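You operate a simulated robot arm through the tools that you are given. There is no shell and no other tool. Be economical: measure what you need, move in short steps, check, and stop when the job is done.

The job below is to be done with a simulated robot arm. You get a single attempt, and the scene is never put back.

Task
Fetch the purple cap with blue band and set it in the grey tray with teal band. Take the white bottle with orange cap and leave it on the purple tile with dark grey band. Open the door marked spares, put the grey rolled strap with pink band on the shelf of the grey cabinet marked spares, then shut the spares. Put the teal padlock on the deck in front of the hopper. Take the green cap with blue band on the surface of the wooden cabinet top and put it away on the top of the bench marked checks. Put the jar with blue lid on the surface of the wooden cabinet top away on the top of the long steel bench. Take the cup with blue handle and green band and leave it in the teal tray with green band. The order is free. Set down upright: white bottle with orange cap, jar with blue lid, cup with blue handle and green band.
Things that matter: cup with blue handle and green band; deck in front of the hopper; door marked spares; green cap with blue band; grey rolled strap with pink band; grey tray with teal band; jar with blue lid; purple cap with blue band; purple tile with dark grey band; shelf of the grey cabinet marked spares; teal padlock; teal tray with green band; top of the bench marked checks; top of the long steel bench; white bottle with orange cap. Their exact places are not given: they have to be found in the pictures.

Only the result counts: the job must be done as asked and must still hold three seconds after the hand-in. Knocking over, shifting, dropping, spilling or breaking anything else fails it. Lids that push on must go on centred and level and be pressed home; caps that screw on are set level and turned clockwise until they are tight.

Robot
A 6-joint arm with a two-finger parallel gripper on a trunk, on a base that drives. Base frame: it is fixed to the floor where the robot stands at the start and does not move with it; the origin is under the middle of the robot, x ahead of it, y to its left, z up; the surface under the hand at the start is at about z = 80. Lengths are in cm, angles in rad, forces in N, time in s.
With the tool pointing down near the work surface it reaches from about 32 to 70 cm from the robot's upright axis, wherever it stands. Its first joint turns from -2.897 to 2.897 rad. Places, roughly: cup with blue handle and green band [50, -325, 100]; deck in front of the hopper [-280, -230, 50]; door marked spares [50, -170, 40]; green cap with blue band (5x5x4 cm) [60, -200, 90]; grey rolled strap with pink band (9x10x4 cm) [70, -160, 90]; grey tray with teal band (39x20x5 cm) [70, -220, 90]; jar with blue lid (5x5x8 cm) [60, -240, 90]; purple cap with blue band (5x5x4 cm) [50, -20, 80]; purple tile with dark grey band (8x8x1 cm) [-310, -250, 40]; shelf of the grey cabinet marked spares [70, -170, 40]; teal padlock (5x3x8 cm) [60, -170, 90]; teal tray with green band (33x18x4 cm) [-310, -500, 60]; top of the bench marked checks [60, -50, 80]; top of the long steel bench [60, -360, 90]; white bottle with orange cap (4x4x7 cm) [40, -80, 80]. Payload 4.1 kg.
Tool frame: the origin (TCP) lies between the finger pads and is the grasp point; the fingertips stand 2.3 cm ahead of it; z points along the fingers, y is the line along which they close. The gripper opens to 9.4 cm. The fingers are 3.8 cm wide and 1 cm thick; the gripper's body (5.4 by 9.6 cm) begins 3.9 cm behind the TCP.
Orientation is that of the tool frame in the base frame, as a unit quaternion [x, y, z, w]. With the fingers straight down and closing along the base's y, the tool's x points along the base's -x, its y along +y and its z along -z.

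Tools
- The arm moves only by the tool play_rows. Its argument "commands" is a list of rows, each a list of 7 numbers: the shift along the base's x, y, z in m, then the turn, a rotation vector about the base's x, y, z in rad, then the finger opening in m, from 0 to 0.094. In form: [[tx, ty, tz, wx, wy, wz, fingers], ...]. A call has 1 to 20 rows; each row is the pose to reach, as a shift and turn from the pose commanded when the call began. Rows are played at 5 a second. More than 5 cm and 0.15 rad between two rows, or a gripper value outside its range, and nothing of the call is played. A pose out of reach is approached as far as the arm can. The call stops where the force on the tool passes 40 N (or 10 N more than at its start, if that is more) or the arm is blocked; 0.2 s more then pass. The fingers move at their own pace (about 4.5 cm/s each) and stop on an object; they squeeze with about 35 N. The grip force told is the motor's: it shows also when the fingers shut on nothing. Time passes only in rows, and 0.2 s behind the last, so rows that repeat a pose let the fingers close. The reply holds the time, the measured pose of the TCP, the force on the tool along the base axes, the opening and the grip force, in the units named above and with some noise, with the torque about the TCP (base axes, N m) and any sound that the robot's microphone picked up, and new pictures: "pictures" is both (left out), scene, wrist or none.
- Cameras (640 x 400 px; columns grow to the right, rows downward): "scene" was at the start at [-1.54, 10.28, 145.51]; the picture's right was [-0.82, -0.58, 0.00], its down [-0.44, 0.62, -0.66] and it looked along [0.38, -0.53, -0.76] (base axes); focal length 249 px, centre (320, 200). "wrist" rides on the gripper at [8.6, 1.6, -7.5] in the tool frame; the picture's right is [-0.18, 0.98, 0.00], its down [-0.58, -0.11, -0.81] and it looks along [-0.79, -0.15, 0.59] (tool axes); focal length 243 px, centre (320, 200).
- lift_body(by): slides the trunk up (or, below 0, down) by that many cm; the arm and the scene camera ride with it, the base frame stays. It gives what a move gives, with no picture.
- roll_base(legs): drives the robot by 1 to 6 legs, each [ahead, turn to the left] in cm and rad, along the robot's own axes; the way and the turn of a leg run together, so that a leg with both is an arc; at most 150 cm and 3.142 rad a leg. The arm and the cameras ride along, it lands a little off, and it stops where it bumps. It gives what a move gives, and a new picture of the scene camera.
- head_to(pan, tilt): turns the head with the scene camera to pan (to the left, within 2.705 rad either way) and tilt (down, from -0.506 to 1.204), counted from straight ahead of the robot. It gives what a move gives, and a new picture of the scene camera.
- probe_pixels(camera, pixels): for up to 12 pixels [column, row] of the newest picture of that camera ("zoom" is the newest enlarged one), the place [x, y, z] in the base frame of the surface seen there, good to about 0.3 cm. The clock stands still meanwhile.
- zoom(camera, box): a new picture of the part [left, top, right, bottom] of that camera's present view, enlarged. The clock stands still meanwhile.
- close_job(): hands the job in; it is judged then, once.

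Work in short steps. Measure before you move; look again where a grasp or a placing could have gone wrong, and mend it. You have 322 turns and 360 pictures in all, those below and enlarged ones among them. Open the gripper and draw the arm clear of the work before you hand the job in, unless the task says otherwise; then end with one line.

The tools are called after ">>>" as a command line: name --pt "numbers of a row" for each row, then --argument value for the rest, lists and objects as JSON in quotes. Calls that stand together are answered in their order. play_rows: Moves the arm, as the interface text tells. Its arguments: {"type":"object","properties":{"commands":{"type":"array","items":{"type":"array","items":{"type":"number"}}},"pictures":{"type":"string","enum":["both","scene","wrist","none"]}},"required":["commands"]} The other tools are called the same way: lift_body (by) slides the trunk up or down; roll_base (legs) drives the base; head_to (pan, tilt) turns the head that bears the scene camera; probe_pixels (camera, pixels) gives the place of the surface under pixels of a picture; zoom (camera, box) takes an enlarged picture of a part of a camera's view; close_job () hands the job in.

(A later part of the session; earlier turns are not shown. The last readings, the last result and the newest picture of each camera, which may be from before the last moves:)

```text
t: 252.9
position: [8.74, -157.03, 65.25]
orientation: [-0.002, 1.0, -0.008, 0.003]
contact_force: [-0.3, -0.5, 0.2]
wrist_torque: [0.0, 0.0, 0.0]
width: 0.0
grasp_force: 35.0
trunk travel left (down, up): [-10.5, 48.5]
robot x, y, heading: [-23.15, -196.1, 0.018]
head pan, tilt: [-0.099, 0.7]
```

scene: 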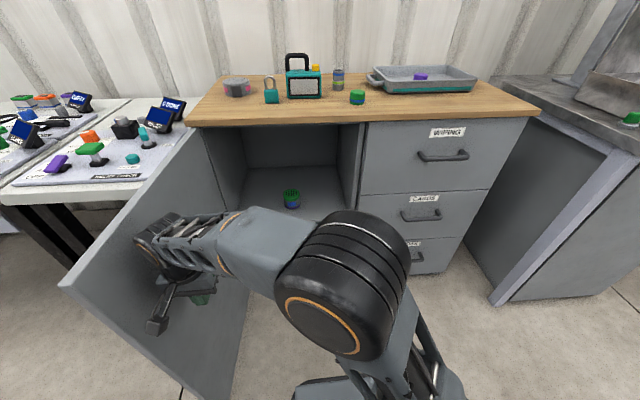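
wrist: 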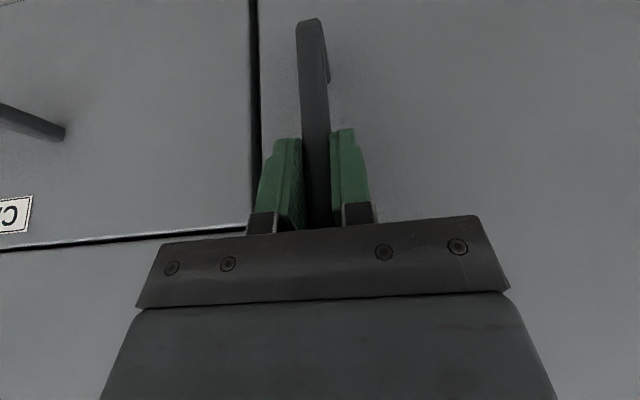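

The door is now open about 90°. I probe the shelf interior, the opening and the strap.

>>> zoom --camera "scene" --box '[190, 60, 400, 220]'

>>> probe_pixels --camera "scene" --pixels '[[260, 195], [330, 195], [310, 180], [292, 190], [292, 205], [350, 130], [220, 140], [280, 126], [245, 205], [75, 285], [300, 150], [270, 175]]'

```text
2.50 times, centred on (295, 140) of scene
```

zoom: 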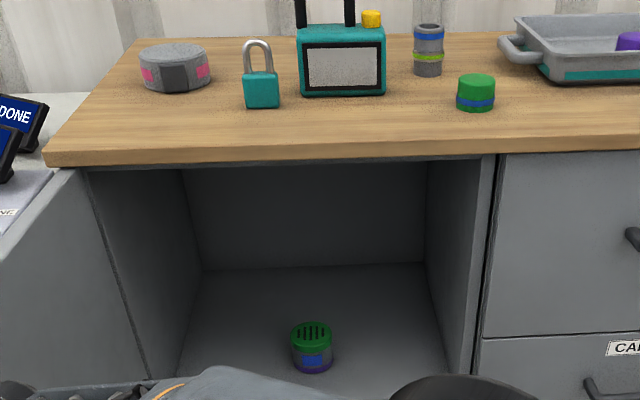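

```text
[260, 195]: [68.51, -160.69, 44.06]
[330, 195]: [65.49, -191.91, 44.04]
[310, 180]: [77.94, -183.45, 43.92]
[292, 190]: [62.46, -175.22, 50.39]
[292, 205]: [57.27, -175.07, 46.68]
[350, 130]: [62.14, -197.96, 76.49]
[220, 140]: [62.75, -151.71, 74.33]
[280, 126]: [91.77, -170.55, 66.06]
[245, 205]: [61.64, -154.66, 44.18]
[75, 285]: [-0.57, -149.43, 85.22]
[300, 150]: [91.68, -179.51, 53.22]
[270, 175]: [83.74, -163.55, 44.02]
```

Shelf top is z=44.0, inside y -197…-152, with a shaker at (59,-175). I raise the trunk, bring the arm to the front, and roll forward to x≈8.

>>> play_rows --pt "0.01 -0.03 0 0 0 0 0" --pt "0.03 -0.06 0 0 0 0 0" --pictures "none"

>>> lift_body --by 40

>>> roll_base --legs '[[31, 0]]'

```text
t: 253.5
position: [11.9, -163.1, 65.22]
orientation: [-0.002, 1.0, -0.007, 0.002]
contact_force: [-0.3, -0.3, -0.7]
wrist_torque: [0.0, 0.02, -0.01]
width: 0.01
grasp_force: 35.3
trunk travel left (down, up): [-10.5, 48.5]
robot x, y, heading: [-22.9, -195.47, 0.016]
head pan, tilt: [-0.099, 0.7]
```

```text
t: 257.3
position: [11.9, -163.01, 105.21]
orientation: [-0.004, 1.0, -0.006, 0.003]
contact_force: [0.2, -0.4, 0.6]
wrist_torque: [-0.03, 0.0, 0.0]
width: 0.0
grasp_force: 34.4
trunk travel left (down, up): [-50.5, 8.5]
robot x, y, heading: [-22.8, -195.96, 0.016]
head pan, tilt: [-0.099, 0.7]
```

```text
t: 259.4
position: [43.05, -162.42, 105.1]
orientation: [-0.004, 1.0, -0.007, 0.003]
contact_force: [0.6, -0.3, -0.5]
wrist_torque: [0.01, -0.02, 0.02]
width: 0.0
grasp_force: 35.1
trunk travel left (down, up): [-50.5, 8.5]
robot x, y, heading: [8.26, -195.23, 0.021]
head pan, tilt: [-0.099, 0.7]
```

scene: 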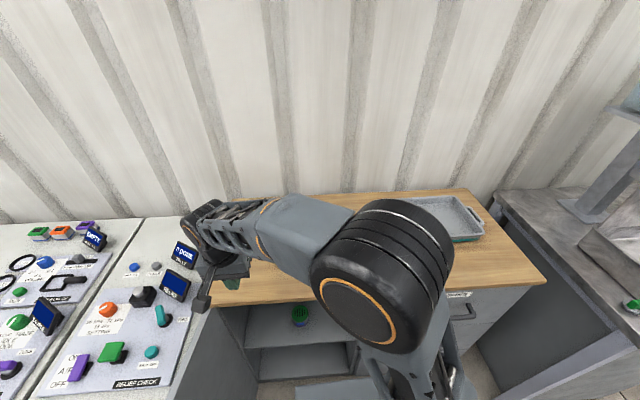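

I move above the strap to look at it with the wrist camera.

>>> play_rows --pt "0.04 0.005 0.02 0 0 0 0.05" --pt "0.08 0.012 0.03 0 0 0 0.094" --pt "0.12 0.02 0.03 0 0 0 0.094" --pt "0.16 0.022 0.03 0 0 0 0.094" --pictures "wrist"

>>> zoom --camera "wrist" --box '[240, 20, 420, 150]'

```text
t: 260.4
position: [58.92, -160.2, 108.22]
orientation: [-0.004, 1.0, -0.008, 0.002]
contact_force: [-0.1, -0.4, 0.3]
wrist_torque: [0.02, 0.02, -0.03]
width: 8.54
grasp_force: 0.1
trunk travel left (down, up): [-50.5, 8.5]
robot x, y, heading: [7.76, -195.21, 0.022]
head pan, tilt: [-0.099, 0.7]
```

wrist: 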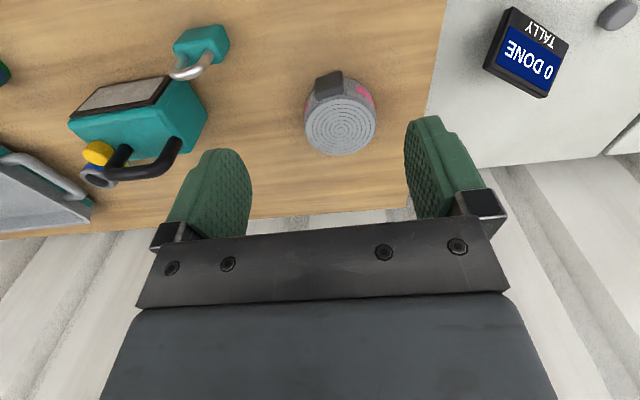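

```text
3.08 times, centred on (330, 85) of wrist
```

zoom: 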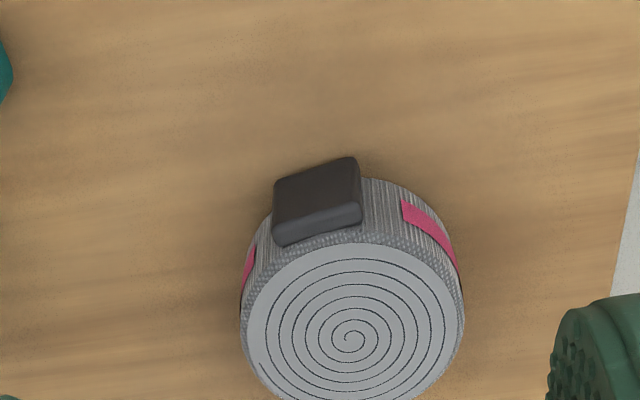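

A solid roll with a buckle on its -x side. I probe its edges for diameter and centre.

>>> probe_pixels --camera "zoom" --pixels '[[352, 336], [252, 325], [458, 325], [352, 250], [352, 395], [300, 265], [310, 190], [255, 360], [445, 280], [245, 300]]'

>>> probe_pixels --camera "wrist" --pixels '[[343, 150], [342, 154], [312, 145], [370, 140], [306, 125], [374, 120]]'

```text
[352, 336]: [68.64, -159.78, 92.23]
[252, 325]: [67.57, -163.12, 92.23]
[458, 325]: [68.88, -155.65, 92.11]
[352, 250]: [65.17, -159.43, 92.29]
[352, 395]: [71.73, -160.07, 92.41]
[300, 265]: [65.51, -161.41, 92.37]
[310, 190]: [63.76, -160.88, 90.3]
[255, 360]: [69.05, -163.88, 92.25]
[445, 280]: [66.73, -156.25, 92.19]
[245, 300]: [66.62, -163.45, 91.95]
```

```text
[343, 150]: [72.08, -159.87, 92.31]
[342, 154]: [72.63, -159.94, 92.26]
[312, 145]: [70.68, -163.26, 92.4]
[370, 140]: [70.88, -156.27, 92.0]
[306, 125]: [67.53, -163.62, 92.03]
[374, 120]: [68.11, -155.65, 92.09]
```

Disc diameter ≈8.3, centre (68.7,-159.8), top 92.2. I tilt the tool 30° forward and come above it.

>>> play_rows --pt "0.02 0.002 0 0 -0.131 0 0.094" --pt "0.04 0.004 0 0 -0.262 0 0.094" --pt "0.07 0.004 0 0 -0.393 0 0.094" --pt "0.098 0.004 -0.02 0 -0.524 0 0.094" --pt "0.098 0.004 -0.06 0 -0.524 0 0.094" --pt "0.098 0.004 -0.1 0 -0.524 0 0.094" --pt "0.098 0.004 -0.12 0 -0.524 0 0.094" --pictures "wrist"

```text
t: 262.0
position: [68.77, -159.9, 96.18]
orientation: [-0.003, 0.965, -0.008, 0.261]
contact_force: [0.6, 0.8, -0.2]
wrist_torque: [-0.01, 0.01, -0.04]
width: 9.43
grasp_force: 0.1
trunk travel left (down, up): [-50.5, 8.5]
robot x, y, heading: [8.21, -195.22, 0.019]
head pan, tilt: [-0.099, 0.7]
```

wrist: 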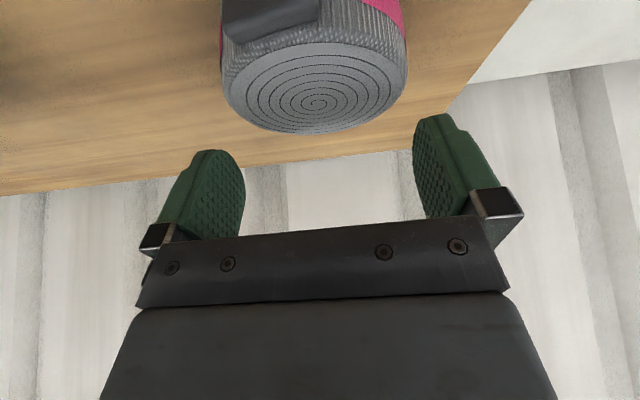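

Projection check agrees: centred within 1 mm. I descend to z=91.3 and close.

>>> play_rows --pt "0 0 -0.02 0 0 0 0.094" --pt "0 0 -0.04 0 0 0 0.094" --pt "0 0 -0.049 0 0 0 0.094" --pt "0 0 -0.049 0 0 0 0" --pt "0 0 -0.049 0 0 0 0" --pt "0 0 -0.049 0 0 0 0" --pt "0 0 -0.049 0 0 0 0" --pt "0 0 -0.04 0 0 0 0" --pt "0 0 -0.03 0 0 0 0" --pt "0 0 -0.01 0 0 0 0" --pictures "wrist"

```text
t: 264.2
position: [68.74, -159.99, 95.12]
orientation: [-0.002, 0.965, -0.008, 0.261]
contact_force: [0.6, 0.6, -1.5]
wrist_torque: [0.01, 0.01, -0.01]
width: 8.43
grasp_force: 35.4
trunk travel left (down, up): [-50.5, 8.5]
robot x, y, heading: [7.95, -194.92, 0.02]
head pan, tilt: [-0.099, 0.7]
```

wrist: 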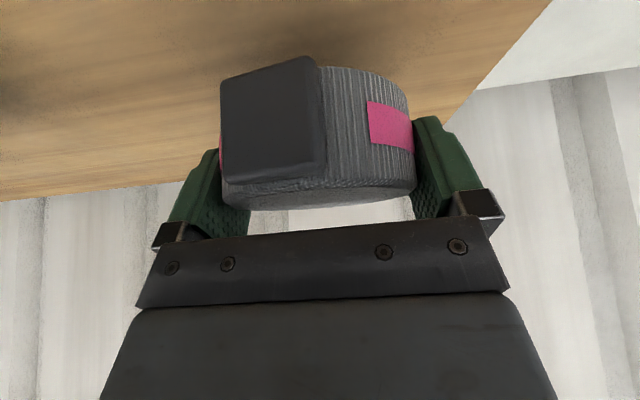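

Held at 8.43 cm. I raise, pull back a bit, and roll the base back 15 cm.

>>> play_rows --pt "0 0 0.03 0 0 0 0" --pt "0 0 0.06 0 0 0 0" --pt "-0.02 0 0.09 0 0 0 0" --pt "-0.05 0 0.11 0 0 0 0" --pt "-0.08 0 0.11 0 0 0 0" --pt "-0.11 0 0.11 0 0 0 0" --pictures "none"

>>> roll_base --legs '[[-15, 0]]'

>>> play_rows --pt "-0.02 -0.02 0 0 0 0 0" --pt "-0.04 -0.05 0 0 0 0 0" --pt "-0.06 -0.09 0 0 0 0 0" --pt "-0.07 -0.13 0 0 0 0 0" --pt "-0.07 -0.17 0 0 0 0 0" --pt "-0.07 -0.21 0 0 0 0 0" --pt "-0.07 -0.25 0 0 0 0 0" --pt "-0.07 -0.275 0 0 0 0 0" --pictures "both"

```text
t: 265.6
position: [57.56, -159.69, 106.35]
orientation: [-0.002, 0.965, -0.008, 0.262]
contact_force: [0.6, -0.4, -1.4]
wrist_torque: [0.01, 0.03, 0.02]
width: 8.4
grasp_force: 35.3
trunk travel left (down, up): [-50.5, 8.5]
robot x, y, heading: [8.17, -195.37, 0.019]
head pan, tilt: [-0.099, 0.7]
```

```text
t: 267.0
position: [42.38, -159.95, 106.19]
orientation: [-0.003, 0.965, -0.007, 0.261]
contact_force: [-0.1, -0.5, -1.1]
wrist_torque: [0.03, -0.06, -0.04]
width: 8.4
grasp_force: 35.0
trunk travel left (down, up): [-50.5, 8.5]
robot x, y, heading: [-6.64, -195.86, 0.02]
head pan, tilt: [-0.099, 0.7]
```

scene: 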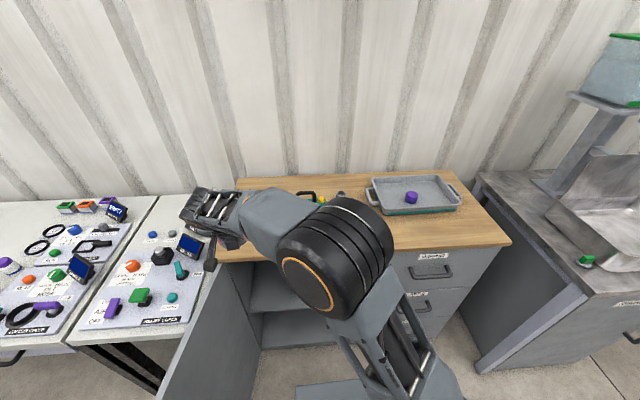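

```text
t: 268.8
position: [35.23, -187.29, 106.54]
orientation: [-0.003, 0.965, -0.008, 0.262]
contact_force: [-0.3, -0.2, -0.8]
wrist_torque: [0.01, 0.01, 0.01]
width: 8.4
grasp_force: 34.9
trunk travel left (down, up): [-50.5, 8.5]
robot x, y, heading: [-6.99, -195.54, 0.021]
head pan, tilt: [-0.099, 0.7]
```

scene: 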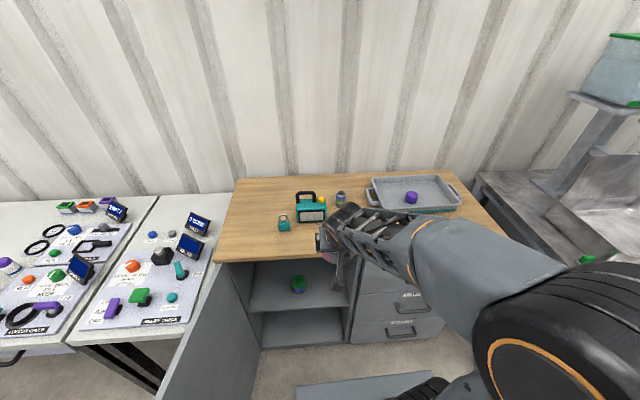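
wrist: 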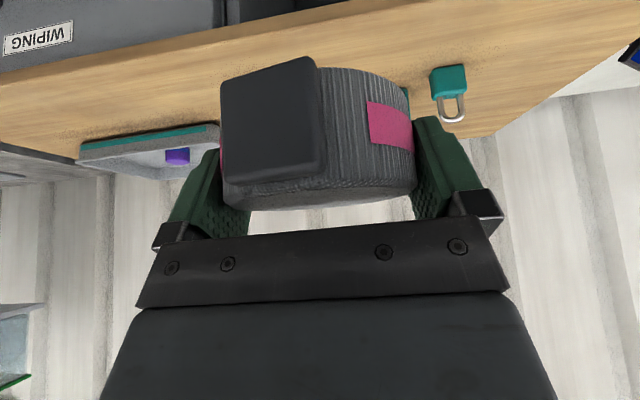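

I lower the trunk in front of the opening, in two steps (40+10 cm).

>>> lift_body --by -40

>>> lift_body --by -10

>>> head_to --pan 0.1 --tilt 0.5

```text
t: 272.6
position: [35.31, -187.35, 66.47]
orientation: [-0.003, 0.965, -0.008, 0.262]
contact_force: [0.5, -0.1, -0.4]
wrist_torque: [0.02, 0.03, 0.0]
width: 8.38
grasp_force: 35.1
trunk travel left (down, up): [-10.5, 48.5]
robot x, y, heading: [-6.97, -195.39, 0.022]
head pan, tilt: [-0.099, 0.7]
```

```text
t: 273.9
position: [35.4, -187.27, 56.4]
orientation: [-0.003, 0.965, -0.008, 0.261]
contact_force: [0.4, 0.1, -0.9]
wrist_torque: [0.02, 0.01, -0.01]
width: 8.4
grasp_force: 34.7
trunk travel left (down, up): [-0.5, 58.5]
robot x, y, heading: [-6.89, -195.53, 0.026]
head pan, tilt: [-0.099, 0.7]
```

```text
t: 274.7
position: [35.17, -187.22, 56.51]
orientation: [-0.003, 0.965, -0.008, 0.262]
contact_force: [-1.0, -0.1, -1.3]
wrist_torque: [-0.03, 0.03, -0.04]
width: 8.39
grasp_force: 34.5
trunk travel left (down, up): [-0.5, 58.5]
robot x, y, heading: [-6.99, -195.98, 0.022]
head pan, tilt: [0.099, 0.499]
```

scene: 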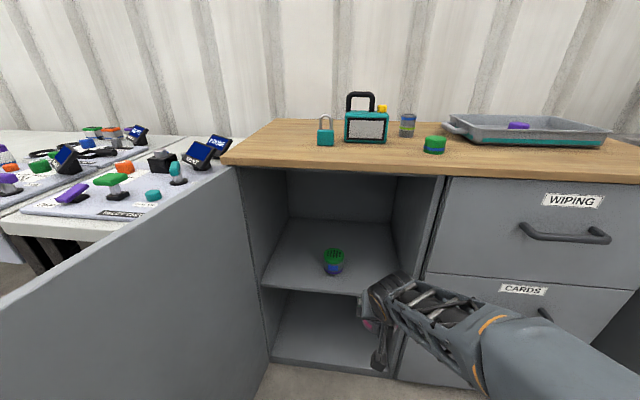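

I insert straight in to x≈61, staying 9 cm above the shelf.

>>> play_rows --pt "0.045 0 0 0 0 0 0" --pt "0.09 0 0 0 0 0 0" --pt "0.13 0 0 0 0 0 0" --pt "0.17 0 0 0 0 0 0" --pt "0.21 0 0 0 0 0 0" --pt "0.245 0 0 0 0 0 0" --pictures "both"

```text
t: 276.1
position: [59.66, -187.29, 56.51]
orientation: [-0.003, 0.965, -0.008, 0.261]
contact_force: [0.2, 0.3, -0.6]
wrist_torque: [0.03, 0.01, -0.02]
width: 8.41
grasp_force: 34.7
trunk travel left (down, up): [-0.5, 58.5]
robot x, y, heading: [-7.3, -195.26, 0.02]
head pan, tilt: [0.099, 0.499]
```

scene: 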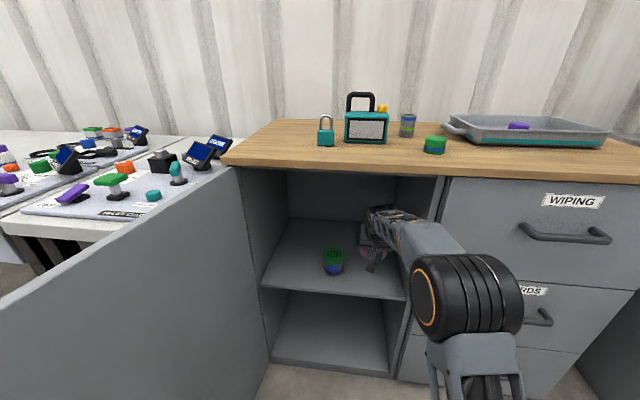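
wrist: 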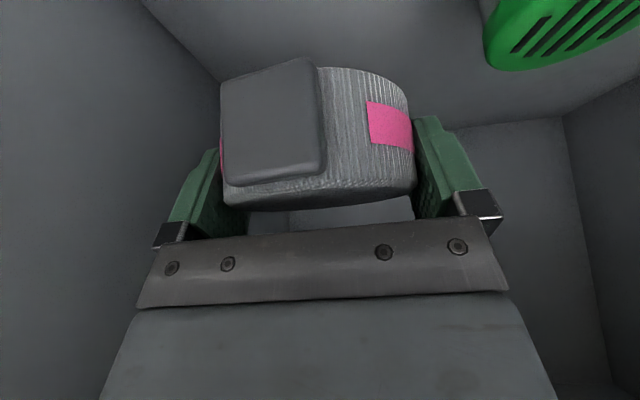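

Clear on both sides. I lower towards the shelf and feel for contact.

>>> play_rows --pt "0.01 0 -0.03 0 0 0 0" --pt "0.015 0 -0.06 0 0 0 0" --pt "0.015 0 -0.08 0 0 0 0" --pt "0.015 0 -0.089 0 0 0 0" --pt "0.015 0 -0.093 0 0 0 0" --pictures "none"

```text
t: 277.3
position: [61.15, -187.15, 47.26]
orientation: [-0.003, 0.965, -0.008, 0.262]
contact_force: [-0.6, 0.3, -1.5]
wrist_torque: [0.04, -0.01, 0.0]
width: 8.4
grasp_force: 34.7
trunk travel left (down, up): [-0.5, 58.5]
robot x, y, heading: [-7.07, -195.28, 0.025]
head pan, tilt: [0.099, 0.499]
```

>>> play_rows --pt "0 0 -0.002 0 0 0 0" --pt "0 0 -0.004 0 0 0 0" --pictures "none"

```text
t: 277.9
position: [61.24, -187.08, 47.13]
orientation: [-0.003, 0.965, -0.007, 0.264]
contact_force: [-6.9, 0.0, 14.4]
wrist_torque: [0.55, 0.36, 0.22]
width: 8.4
grasp_force: 34.9
trunk travel left (down, up): [-0.5, 58.5]
robot x, y, heading: [-7.31, -195.03, 0.025]
head pan, tilt: [0.099, 0.499]
```

Contact (14 N). I release, rise straight up 7 cm, and withdraw.

>>> play_rows --pt "0 0 0.002 0 0 0 0.094" --pt "0 0 0.002 0 0 0 0.094" --pt "0 0 0.002 0 0 0 0.094" --pt "0 0 0.02 0 0 0 0.094" --pt "0 0 0.05 0 0 0 0.094" --pt "0 0 0.08 0 0 0 0.094" --pt "-0.04 0 0.09 0 0 0 0.094" --pt "-0.085 0 0.09 0 0 0 0.094" --pt "-0.13 0 0.09 0 0 0 0.094" --pt "-0.175 0 0.09 0 0 0 0.094" --pt "-0.22 0 0.09 0 0 0 0.094" --pt "-0.25 0 0.09 0 0 0 0.094" --pictures "both"

```text
t: 280.5
position: [36.25, -187.38, 55.97]
orientation: [-0.003, 0.965, -0.008, 0.26]
contact_force: [0.3, -1.2, -0.5]
wrist_torque: [-0.01, 0.04, 0.01]
width: 9.39
grasp_force: 0.1
trunk travel left (down, up): [-0.5, 58.5]
robot x, y, heading: [-7.24, -195.57, 0.021]
head pan, tilt: [0.099, 0.499]
```

scene: 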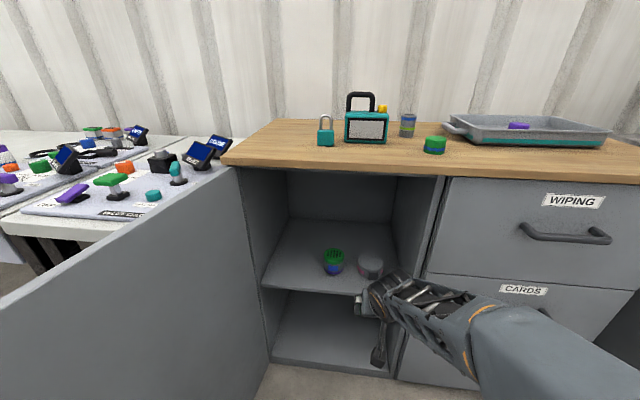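
wrist: 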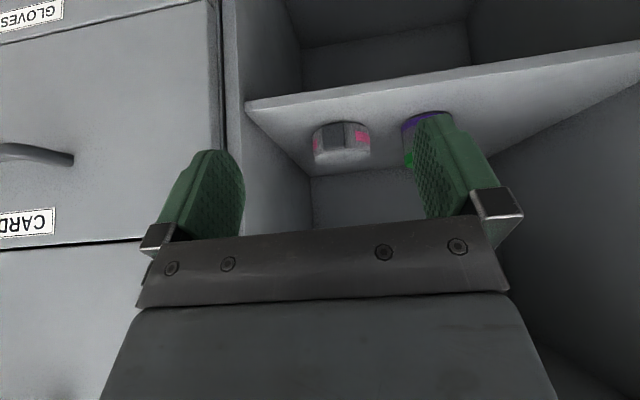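

Strap sits on the shelf. Next I raise the hand, straighten it, and reposition the base to about (-30,-186), so that I can push the door shut from outside.

>>> lift_body --by 40

>>> play_rows --pt "0 0 0 0 0.131 0 0.0" --pt "0 0 0 0 0.262 0 0.0" --pt "0 0 0.01 0 0.393 0 0.0" --pt "0 0 0.02 0 0.522 0 0.0" --pictures "none"

>>> roll_base --legs '[[0, -0.42], [-25, 0], [0, 0.4]]'

```text
t: 284.3
position: [36.37, -187.31, 95.96]
orientation: [-0.003, 0.965, -0.008, 0.261]
contact_force: [-0.7, -0.5, -0.6]
wrist_torque: [0.02, -0.01, 0.0]
width: 9.39
grasp_force: 0.0
trunk travel left (down, up): [-40.5, 18.5]
robot x, y, heading: [-7.12, -195.8, 0.018]
head pan, tilt: [0.099, 0.499]
```

```text
t: 285.3
position: [36.2, -187.41, 97.93]
orientation: [-0.005, 1.0, -0.006, 0.002]
contact_force: [0.4, -0.2, 0.6]
wrist_torque: [0.0, 0.02, 0.0]
width: 0.53
grasp_force: 0.0
trunk travel left (down, up): [-40.5, 18.5]
robot x, y, heading: [-7.34, -195.78, 0.025]
head pan, tilt: [0.099, 0.499]
```

```text
t: 289.5
position: [13.73, -178.79, 97.86]
orientation: [0.003, 1.0, -0.007, 0.004]
contact_force: [-0.1, -1.0, 0.5]
wrist_torque: [0.0, 0.0, 0.03]
width: 0.0
grasp_force: 34.9
trunk travel left (down, up): [-40.5, 18.5]
robot x, y, heading: [-29.32, -186.19, 0.008]
head pan, tilt: [0.099, 0.499]
```

scene: 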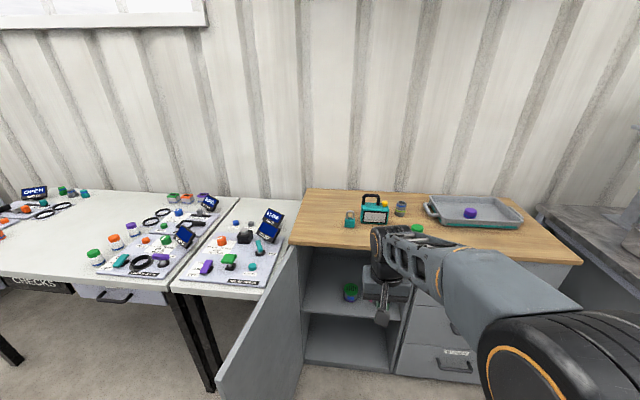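

The CHECKS bench is confirmed on the left. I carry the hand over the door top to its outer side at y≈-139.

>>> play_rows --pt "0 0.045 0.01 0 0 0 0" --pt "0 0.09 0.02 0 0 0 0" --pt "0 0.135 0.02 0 0 0 0" --pt "0 0.18 0.02 0 0 0 0" --pt "0 0.225 0.02 0 0 0 0" --pt "0 0.27 0.02 0 0 0 0" --pt "0 0.315 0.02 0 0 0 0" --pt "0 0.36 0.02 0 0 0 0" --pt "0 0.395 0.02 0 0 0 0" --pictures "scene"

```text
t: 291.5
position: [13.59, -139.06, 99.67]
orientation: [0.002, 1.0, -0.008, 0.002]
contact_force: [-0.1, -0.2, -0.1]
wrist_torque: [-0.01, -0.02, 0.0]
width: 0.0
grasp_force: 35.2
trunk travel left (down, up): [-40.5, 18.5]
robot x, y, heading: [-29.6, -185.94, 0.006]
head pan, tilt: [0.099, 0.499]
```

scene: 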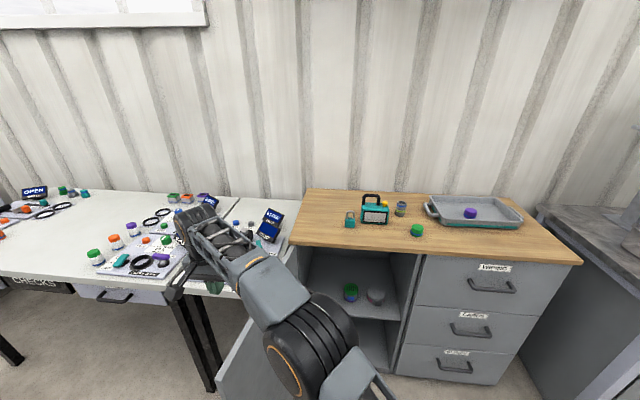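

The forearm crosses above the door, so I lower only 21 cm (finger tips well below the door's top at 85.5), then push.

>>> lift_body --by -21

>>> play_rows --pt "0.01 -0.03 0 0 0 0 0" --pt "0.01 -0.06 0 0 0 0 0" --pt "0.01 -0.09 0 0 0 0 0" --pictures "scene"

```text
t: 293.8
position: [13.58, -138.99, 78.78]
orientation: [0.003, 1.0, -0.007, 0.004]
contact_force: [0.0, -0.5, 0.5]
wrist_torque: [0.0, -0.03, 0.0]
width: 0.01
grasp_force: 35.3
trunk travel left (down, up): [-19.5, 39.5]
robot x, y, heading: [-30.01, -185.93, 0.006]
head pan, tilt: [0.099, 0.499]
```

```text
t: 294.6
position: [14.63, -148.0, 78.73]
orientation: [0.002, 1.0, -0.007, 0.004]
contact_force: [-0.1, 1.1, -1.1]
wrist_torque: [-0.01, 0.01, 0.0]
width: 0.0
grasp_force: 34.8
trunk travel left (down, up): [-19.5, 39.5]
robot x, y, heading: [-29.39, -186.16, 0.005]
head pan, tilt: [0.099, 0.499]
```

scene: 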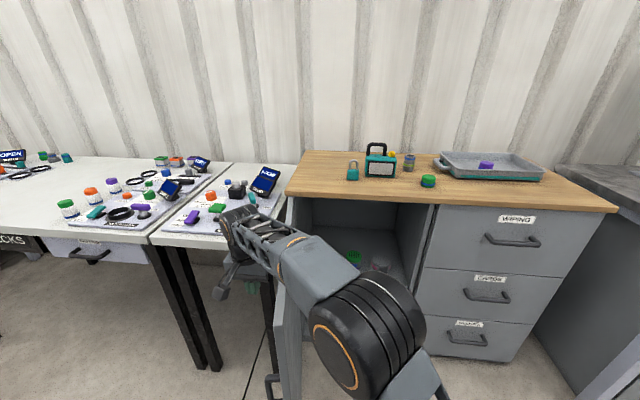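

The door is moving. I continue pushing along the arc.

>>> play_rows --pt "0 -0.03 0 0 0 0 0" --pt "0.001 -0.06 0 0 0 0 0" --pt "0.009 -0.107 0 0 0 0 0" --pt "0.024 -0.152 0 0 0 0 0" --pt "0.044 -0.194 0 0 0 0 0" --pt "0.071 -0.233 0 0 0 0 0" --pt "0.102 -0.268 0 0 0 0 0" --pt "0.138 -0.298 0 0 0 0 0" --pt "0.178 -0.323 0 0 0 0 0" --pictures "scene"

```text
t: 296.6
position: [32.14, -180.52, 78.41]
orientation: [0.003, 1.0, -0.007, 0.003]
contact_force: [0.3, -0.2, 0.1]
wrist_torque: [-0.02, -0.05, -0.03]
width: 0.0
grasp_force: 35.5
trunk travel left (down, up): [-19.5, 39.5]
robot x, y, heading: [-29.97, -186.49, 0.006]
head pan, tilt: [0.099, 0.499]
```

scene: 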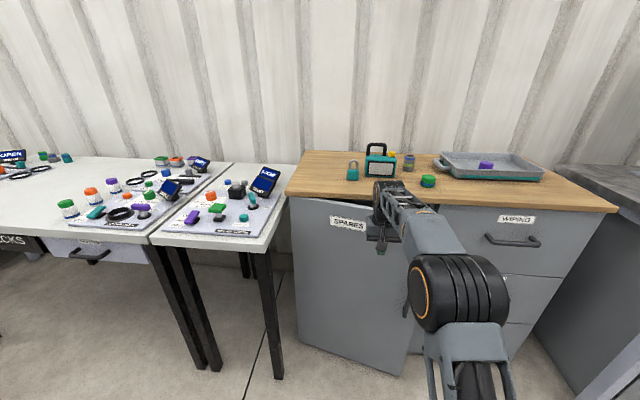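

Nearly shut. I back off slightly, lower and tilt the hand so that the fingertips lead, then roll forward 10 cm.

>>> play_rows --pt "-0.03 0 0 0 0 0 0" --pt "-0.06 0 0 0 -0.11 0 0" --pt "-0.08 0 0 0 -0.22 0 0" --pt "-0.1 0 0 0 -0.33 0 0" --pt "-0.12 0 0 0 -0.436 0 0" --pictures "none"

>>> lift_body --by -17

>>> roll_base --legs '[[10, 0]]'

```text
t: 297.8
position: [20.32, -180.36, 78.61]
orientation: [0.004, 0.976, -0.006, 0.22]
contact_force: [0.0, 0.3, -0.9]
wrist_torque: [-0.01, 0.01, -0.03]
width: 0.0
grasp_force: 35.3
trunk travel left (down, up): [-19.5, 39.5]
robot x, y, heading: [-29.69, -186.24, 0.002]
head pan, tilt: [0.099, 0.499]
```

```text
t: 299.7
position: [20.32, -180.27, 61.71]
orientation: [0.004, 0.976, -0.005, 0.219]
contact_force: [0.4, 0.2, 0.1]
wrist_torque: [0.01, -0.02, 0.01]
width: 0.0
grasp_force: 35.3
trunk travel left (down, up): [-2.5, 56.5]
robot x, y, heading: [-30.11, -186.46, 0.002]
head pan, tilt: [0.099, 0.499]
```

```text
t: 300.8
position: [30.34, -180.32, 61.81]
orientation: [0.004, 0.976, -0.005, 0.22]
contact_force: [0.5, 0.2, 1.1]
wrist_torque: [0.02, 0.02, -0.02]
width: 0.0
grasp_force: 35.3
trunk travel left (down, up): [-2.5, 56.5]
robot x, y, heading: [-19.41, -186.24, 0.002]
head pan, tilt: [0.099, 0.499]
```

scene: 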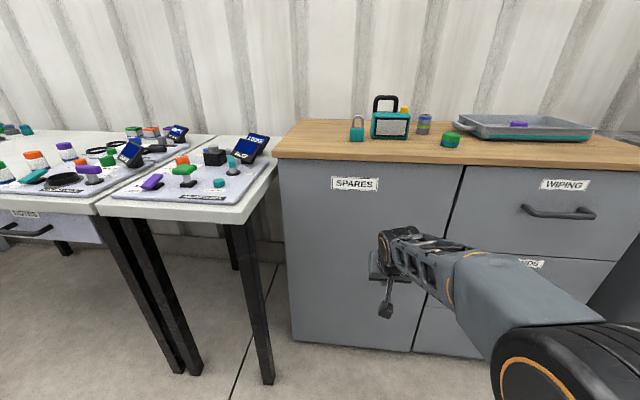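

The door looks almost shut. I probe its face, and then press lightly with the fingertips.

>>> probe_pixels --camera "scene" --pixels '[[300, 220], [360, 210], [430, 200], [455, 190], [400, 310], [420, 330], [440, 310], [475, 200]]'

>>> play_rows --pt "0.03 0 0 0 0 0 0" --pt "0.06 0 0 0 0 0 0" --pt "0.09 0 0 0 0 0 0" --pt "0.11 0 0 0 0 0 0" --pt "0.13 0 0 0 0 0 0" --pt "0.14 0 0 0 0 0 0" --pt "0.15 0 0 0 0 0 0" --pt "0.155 0 0 0 0 0 0" --pictures "scene"

```text
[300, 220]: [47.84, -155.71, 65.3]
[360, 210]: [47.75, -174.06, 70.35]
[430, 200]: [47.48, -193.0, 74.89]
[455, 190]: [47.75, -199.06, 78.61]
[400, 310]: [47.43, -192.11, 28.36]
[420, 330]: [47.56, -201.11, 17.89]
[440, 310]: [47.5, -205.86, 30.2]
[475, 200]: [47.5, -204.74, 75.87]
```

```text
t: 302.5
position: [45.14, -180.28, 61.72]
orientation: [0.005, 0.977, -0.006, 0.212]
contact_force: [-16.3, -1.2, 7.9]
wrist_torque: [0.0, 0.0, 0.02]
width: 0.0
grasp_force: 34.9
trunk travel left (down, up): [-2.5, 56.5]
robot x, y, heading: [-19.73, -185.64, 0.004]
head pan, tilt: [0.099, 0.499]
stopped in row 8: the force on the tool passed its limit at 50 N (the readings are from after the stop); the commanded pose is now the measured one
```

scene: 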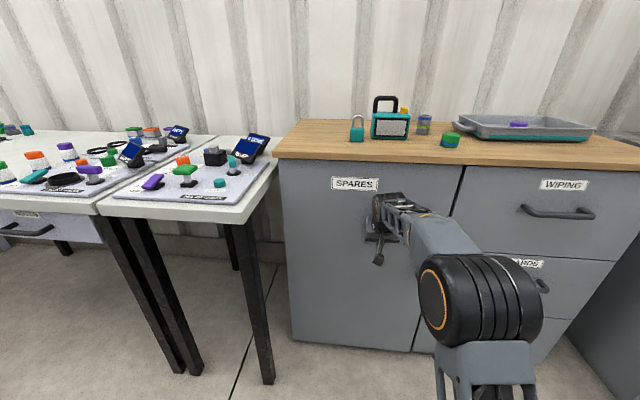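

Shut and pressed home (50 N). I back off, raise and straighten the hand, then roll forward for the green cap.

>>> play_rows --pt "-0.03 0 0 0 0 0 0" --pt "-0.07 0 0 0 0 0 0" --pt "-0.11 0 0 0 0 0 0" --pt "-0.14 0 0 0 0 0 0" --pictures "none"

>>> lift_body --by 38

>>> play_rows --pt "0 0 0.03 0 0.11 0 0.07" --pt "0 -0.03 0.05 0 0.22 0 0.07" --pt "0 -0.06 0.07 0 0.33 0 0.07" --pt "0 -0.09 0.08 0 0.43 0 0.07" --pictures "none"

>>> roll_base --legs '[[20, 0]]'

```text
t: 303.5
position: [30.98, -180.16, 61.41]
orientation: [0.005, 0.977, -0.006, 0.212]
contact_force: [0.2, -0.5, -1.3]
wrist_torque: [-0.01, 0.03, 0.02]
width: 0.0
grasp_force: 35.2
trunk travel left (down, up): [-2.5, 56.5]
robot x, y, heading: [-19.69, -186.04, 0.002]
head pan, tilt: [0.099, 0.499]
```

```text
t: 307.2
position: [31.18, -180.34, 99.54]
orientation: [0.005, 0.977, -0.006, 0.212]
contact_force: [-0.5, 0.7, 0.1]
wrist_torque: [0.01, 0.0, -0.01]
width: 0.0
grasp_force: 35.1
trunk travel left (down, up): [-40.5, 18.5]
robot x, y, heading: [-19.6, -185.8, 0.001]
head pan, tilt: [0.099, 0.499]
```

```text
t: 308.2
position: [31.04, -189.52, 107.66]
orientation: [0.003, 1.0, -0.007, -0.002]
contact_force: [0.6, -0.6, 1.2]
wrist_torque: [-0.02, -0.03, -0.01]
width: 6.98
grasp_force: 0.0
trunk travel left (down, up): [-40.5, 18.5]
robot x, y, heading: [-19.85, -186.22, 0.003]
head pan, tilt: [0.099, 0.499]
```

```text
t: 309.8
position: [50.85, -189.06, 107.49]
orientation: [0.002, 1.0, -0.007, -0.001]
contact_force: [0.3, 0.5, -0.2]
wrist_torque: [0.02, -0.02, 0.01]
width: 7.01
grasp_force: 0.1
trunk travel left (down, up): [-40.5, 18.5]
robot x, y, heading: [0.09, -186.31, 0.009]
head pan, tilt: [0.099, 0.499]
```

scene: 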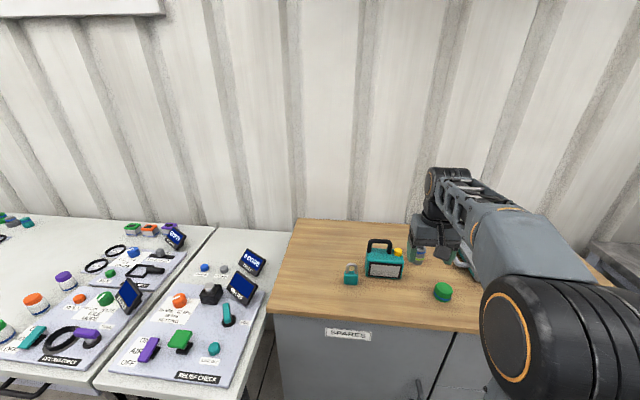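

I probe the green cap from the wrist view.

>>> play_rows --pt "0.0 -0.045 -0.01 0 0 0 0.07" --pt "0.0 -0.085 -0.02 0 0 0 0.07" --pictures "wrist"

```text
t: 310.4
position: [51.16, -197.74, 105.46]
orientation: [0.002, 1.0, -0.007, -0.001]
contact_force: [0.6, 0.3, 0.0]
wrist_torque: [0.04, -0.01, 0.0]
width: 7.0
grasp_force: 0.0
trunk travel left (down, up): [-40.5, 18.5]
robot x, y, heading: [0.08, -186.11, 0.009]
head pan, tilt: [0.099, 0.499]
```

wrist: 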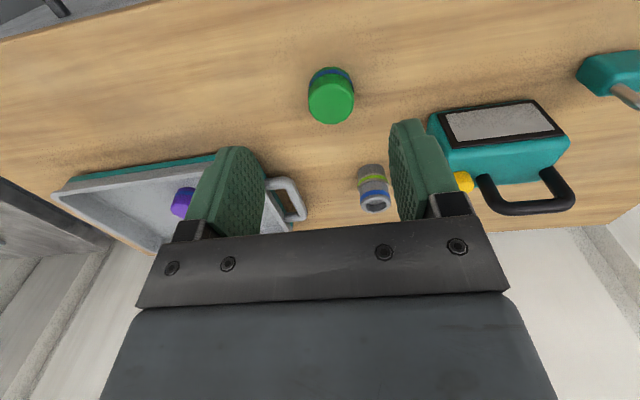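

>>> probe_pixels --camera "wrist" --pixels '[[331, 103], [310, 101], [352, 101], [331, 82], [331, 122], [331, 70]]'

```text
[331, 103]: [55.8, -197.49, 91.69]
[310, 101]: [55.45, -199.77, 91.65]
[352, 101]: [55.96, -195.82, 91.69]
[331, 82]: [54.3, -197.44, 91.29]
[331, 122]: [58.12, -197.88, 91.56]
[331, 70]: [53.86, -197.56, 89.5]
```

Cap centre (56.1,-197.7), top 91.7. I descend to z=90.8, grip and lift slowly.

>>> play_rows --pt "0.025 0 -0.03 0 0 0 0.07" --pt "0.049 0 -0.06 0 0 0 0.07" --pt "0.049 0 -0.1 0 0 0 0.07" --pt "0.049 0 -0.135 0 0 0 0.07" --pt "0.049 0 -0.147 0 0 0 0.07" --pt "0.049 0 -0.147 0 0 0 0.0" --pt "0.049 0 -0.147 0 0 0 0.0" --pt "0.049 0 -0.147 0 0 0 0.0" --pt "0.049 0 -0.147 0 0 0 0.0" --pt "0.049 0 -0.14 0 0 0 0.0" --pt "0.049 0 -0.13 0 0 0 0.0" --pt "0.049 0 -0.115 0 0 0 0.0" --pictures "wrist"

```text
t: 313.0
position: [55.79, -197.34, 94.14]
orientation: [0.002, 1.0, -0.007, -0.001]
contact_force: [0.9, 0.0, 0.1]
wrist_torque: [-0.03, -0.02, -0.01]
width: 4.46
grasp_force: 34.9
trunk travel left (down, up): [-40.5, 18.5]
robot x, y, heading: [0.12, -186.1, 0.006]
head pan, tilt: [0.099, 0.499]
```

wrist: 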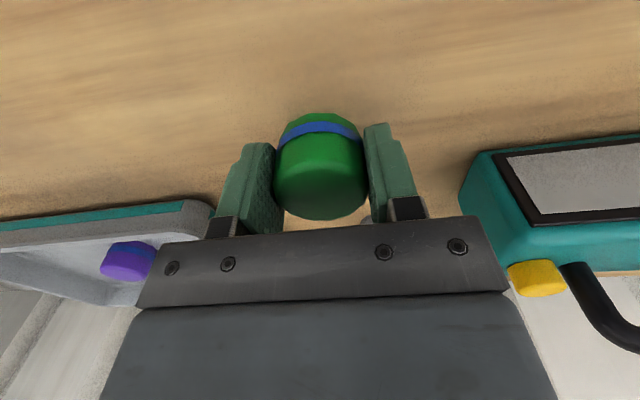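

Held. I raise it, retract, and drive to y≈-57 at the CHECKS bench.

>>> play_rows --pt "0 0 0.02 0 0 0 0" --pt "0 0 0.05 0 0 0 0" --pt "0 0 0.08 0 0 0 0" --pt "0 0 0.11 0 0 0 0" --pt "-0.04 0.02 0.14 0 0 0 0" --pt "-0.08 0.05 0.14 0 0 0 0" --pt "-0.12 0.08 0.14 0 0 0 0" --pt "-0.16 0.11 0.14 0 0 0 0" --pictures "none"

>>> roll_base --legs '[[-22, 0], [0, 1.564], [130, 0], [0, -1.57], [18, 0]]'

>>> head_to --pan -0.5 --tilt 0.8

```text
refused: row 5 steps farther than a row can; nothing moved
```

```text
t: 329.7
position: [49.43, -64.22, 94.08]
orientation: [-0.005, 1.0, -0.007, -0.001]
contact_force: [0.2, 1.0, -0.6]
wrist_torque: [0.0, 0.0, -0.01]
width: 4.43
grasp_force: 35.1
trunk travel left (down, up): [-40.5, 18.5]
robot x, y, heading: [-6.27, -53.49, 0.018]
head pan, tilt: [0.099, 0.499]
```

scene: 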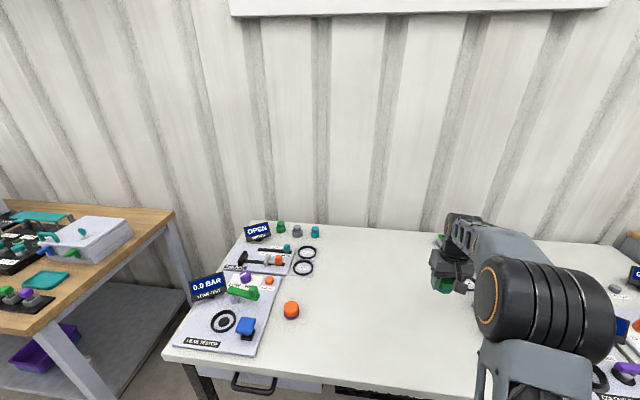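

```text
t: 330.7
position: [49.5, -64.1, 94.16]
orientation: [-0.005, 1.0, -0.007, 0.0]
contact_force: [-0.3, -0.6, -1.1]
wrist_torque: [0.0, -0.01, 0.03]
width: 4.43
grasp_force: 35.4
trunk travel left (down, up): [-40.5, 18.5]
robot x, y, heading: [-6.17, -53.51, 0.023]
head pan, tilt: [-0.499, 0.799]
```

scene: 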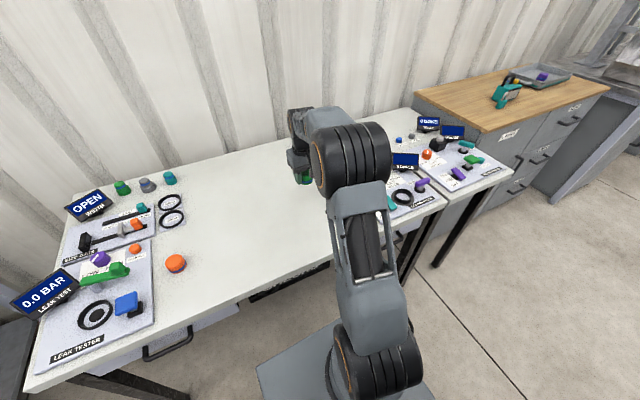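

The arm move was refused while the base drove with the hand lower than planned. I check that nothing was disturbed along the way.

>>> zoom --camera "scene" --box '[360, 50, 600, 220]'

>>> play_rows --pt "0 0 0.03 0 0 0 0" --pt "0 0 0.06 0 0 0 0" --pictures "wrist"

```text
2.35 times, centred on (480, 135) of scene
```

zoom: 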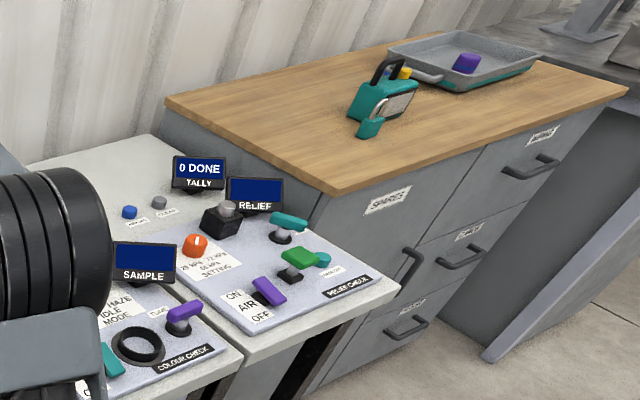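

```text
t: 331.3
position: [49.39, -64.09, 100.1]
orientation: [-0.005, 1.0, -0.007, -0.001]
contact_force: [0.2, 0.2, -0.2]
wrist_torque: [-0.02, 0.02, 0.01]
width: 4.44
grasp_force: 35.4
trunk travel left (down, up): [-40.5, 18.5]
robot x, y, heading: [-6.11, -53.21, 0.024]
head pan, tilt: [-0.499, 0.799]
```

wrist: 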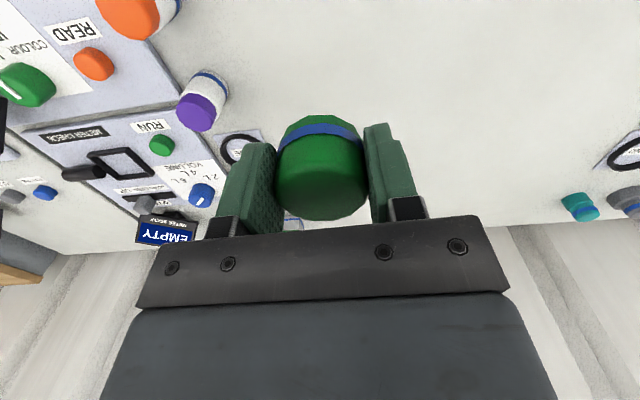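

All is in place. I set the green cap on the free area at (50,-48).

>>> play_rows --pt "0 0.04 0 0 0 0 0" --pt "0 0.08 0 0 0 0 0" --pt "0 0.12 0 0 0 0 0" --pt "0 0.16 0 0 0 0 0" --pt "0 0.16 -0.04 0 0 0 0" --pt "0 0.16 -0.08 0 0 0 0" --pt "0 0.16 -0.12 0 0 0 0" --pt "0 0.16 -0.15 0 0 0 0" --pt "0 0.16 -0.168 0 0 0 0" --pt "0 0.16 -0.174 0 0 0 0" --pictures "wrist"

```text
t: 333.5
position: [49.51, -47.96, 82.77]
orientation: [-0.004, 1.0, -0.007, -0.001]
contact_force: [0.3, -0.7, 2.0]
wrist_torque: [0.04, -0.02, 0.01]
width: 4.41
grasp_force: 35.4
trunk travel left (down, up): [-40.5, 18.5]
robot x, y, heading: [-5.97, -53.41, 0.024]
head pan, tilt: [-0.499, 0.799]
```

wrist: 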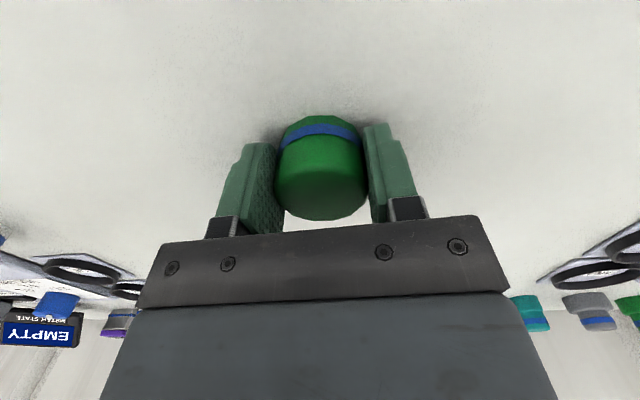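

It touches. I release, rise, and move towards the bottles.

>>> play_rows --pt "0 0 0 0 0 0 0.07" --pt "0 0 0 0 0 0 0.07" --pt "0 0 0 0 0 0 0.07" --pt "0 0 0.04 0 0 0 0.07" --pt "0 0 0.08 0 0 0 0.07" --pt "0 0 0.12 0 0 0 0.07" --pt "0 0 0.16 0 0 0 0.07" --pt "0 0 0.2 0 0 0 0.07" --pt "-0.03 -0.04 0.2 0 0 0 0.07" --pt "-0.06 -0.08 0.2 0 0 0 0.07" --pt "-0.09 -0.12 0.2 0 0 0 0.07" --pt "-0.11 -0.16 0.2 0 0 0 0.07" --pt "-0.12 -0.2 0.2 0 0 0 0.07" --pt "-0.125 -0.24 0.2 0 0 0 0.07" --pictures "both"

```text
t: 336.5
position: [37.05, -72.12, 102.76]
orientation: [-0.005, 1.0, -0.007, 0.0]
contact_force: [-0.3, 0.1, -0.6]
wrist_torque: [0.0, -0.01, 0.0]
width: 7.0
grasp_force: 0.1
trunk travel left (down, up): [-40.5, 18.5]
robot x, y, heading: [-5.74, -53.09, 0.02]
head pan, tilt: [-0.499, 0.799]
```

scene: 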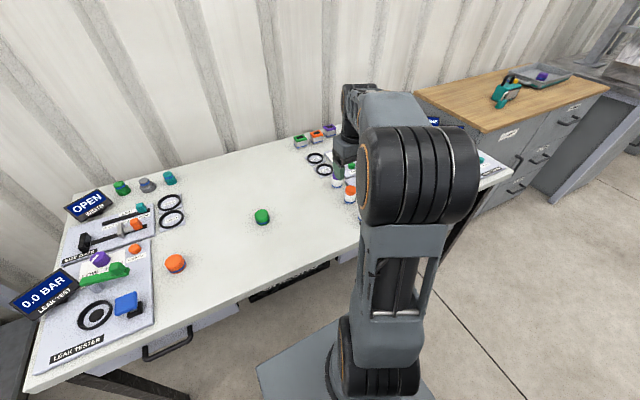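
wrist: 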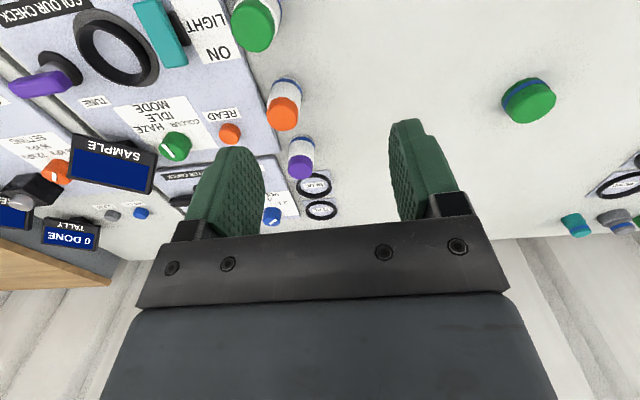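

Green cap placed. I measure the orange-capped bottle at (285,105) and its neighbours.

>>> zoom --camera "wrist" --box '[200, 0, 360, 200]'

>>> probe_pixels --camera "wrist" --pixels '[[283, 117], [284, 100], [284, 90], [268, 112], [299, 110], [284, 130], [252, 28], [300, 167], [255, 120], [277, 150], [287, 80]]'

```text
2.00 times, centred on (280, 100) of wrist
```

zoom: 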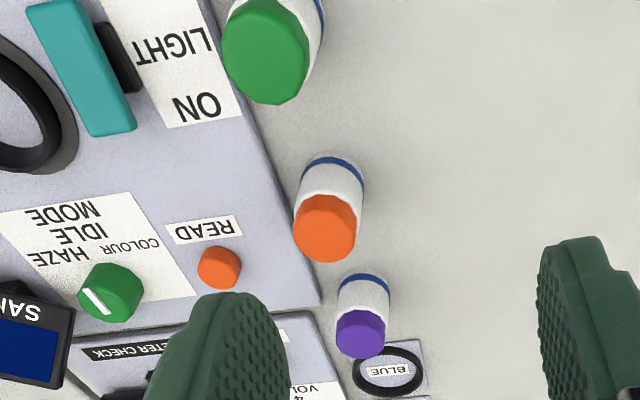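

```text
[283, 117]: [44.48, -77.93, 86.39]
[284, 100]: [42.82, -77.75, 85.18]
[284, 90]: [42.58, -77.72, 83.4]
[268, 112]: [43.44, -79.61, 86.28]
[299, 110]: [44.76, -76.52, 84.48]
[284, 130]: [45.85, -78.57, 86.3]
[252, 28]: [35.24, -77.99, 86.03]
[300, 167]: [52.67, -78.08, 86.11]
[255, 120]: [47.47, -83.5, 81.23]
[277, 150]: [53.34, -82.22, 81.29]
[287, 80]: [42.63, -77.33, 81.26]
```

Bottle centre (44.4,-77.9), top 86.4; the panel edge (z 81.2) is close on the -y side. I grip at z=84 with a 5.4 cm opening.

>>> play_rows --pt "0.035 -0.028 0 0 0 0 0.054" --pt "0.0735 -0.058 0 0 0 0 0.054" --pt "0.0735 -0.058 -0.04 0 0 0 0.054" --pt "0.0735 -0.058 -0.08 0 0 0 0.054" --pt "0.0735 -0.058 -0.12 0 0 0 0.054" --pictures "wrist"

```text
t: 337.7
position: [44.28, -77.99, 90.8]
orientation: [-0.005, 1.0, -0.007, -0.002]
contact_force: [0.2, -0.1, 1.1]
wrist_torque: [-0.01, -0.01, -0.01]
width: 5.39
grasp_force: 0.0
trunk travel left (down, up): [-40.5, 18.5]
robot x, y, heading: [-6.1, -53.19, 0.03]
head pan, tilt: [-0.499, 0.799]
```

wrist: 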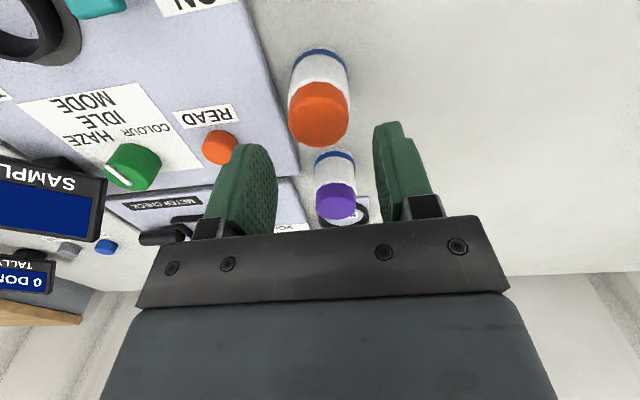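

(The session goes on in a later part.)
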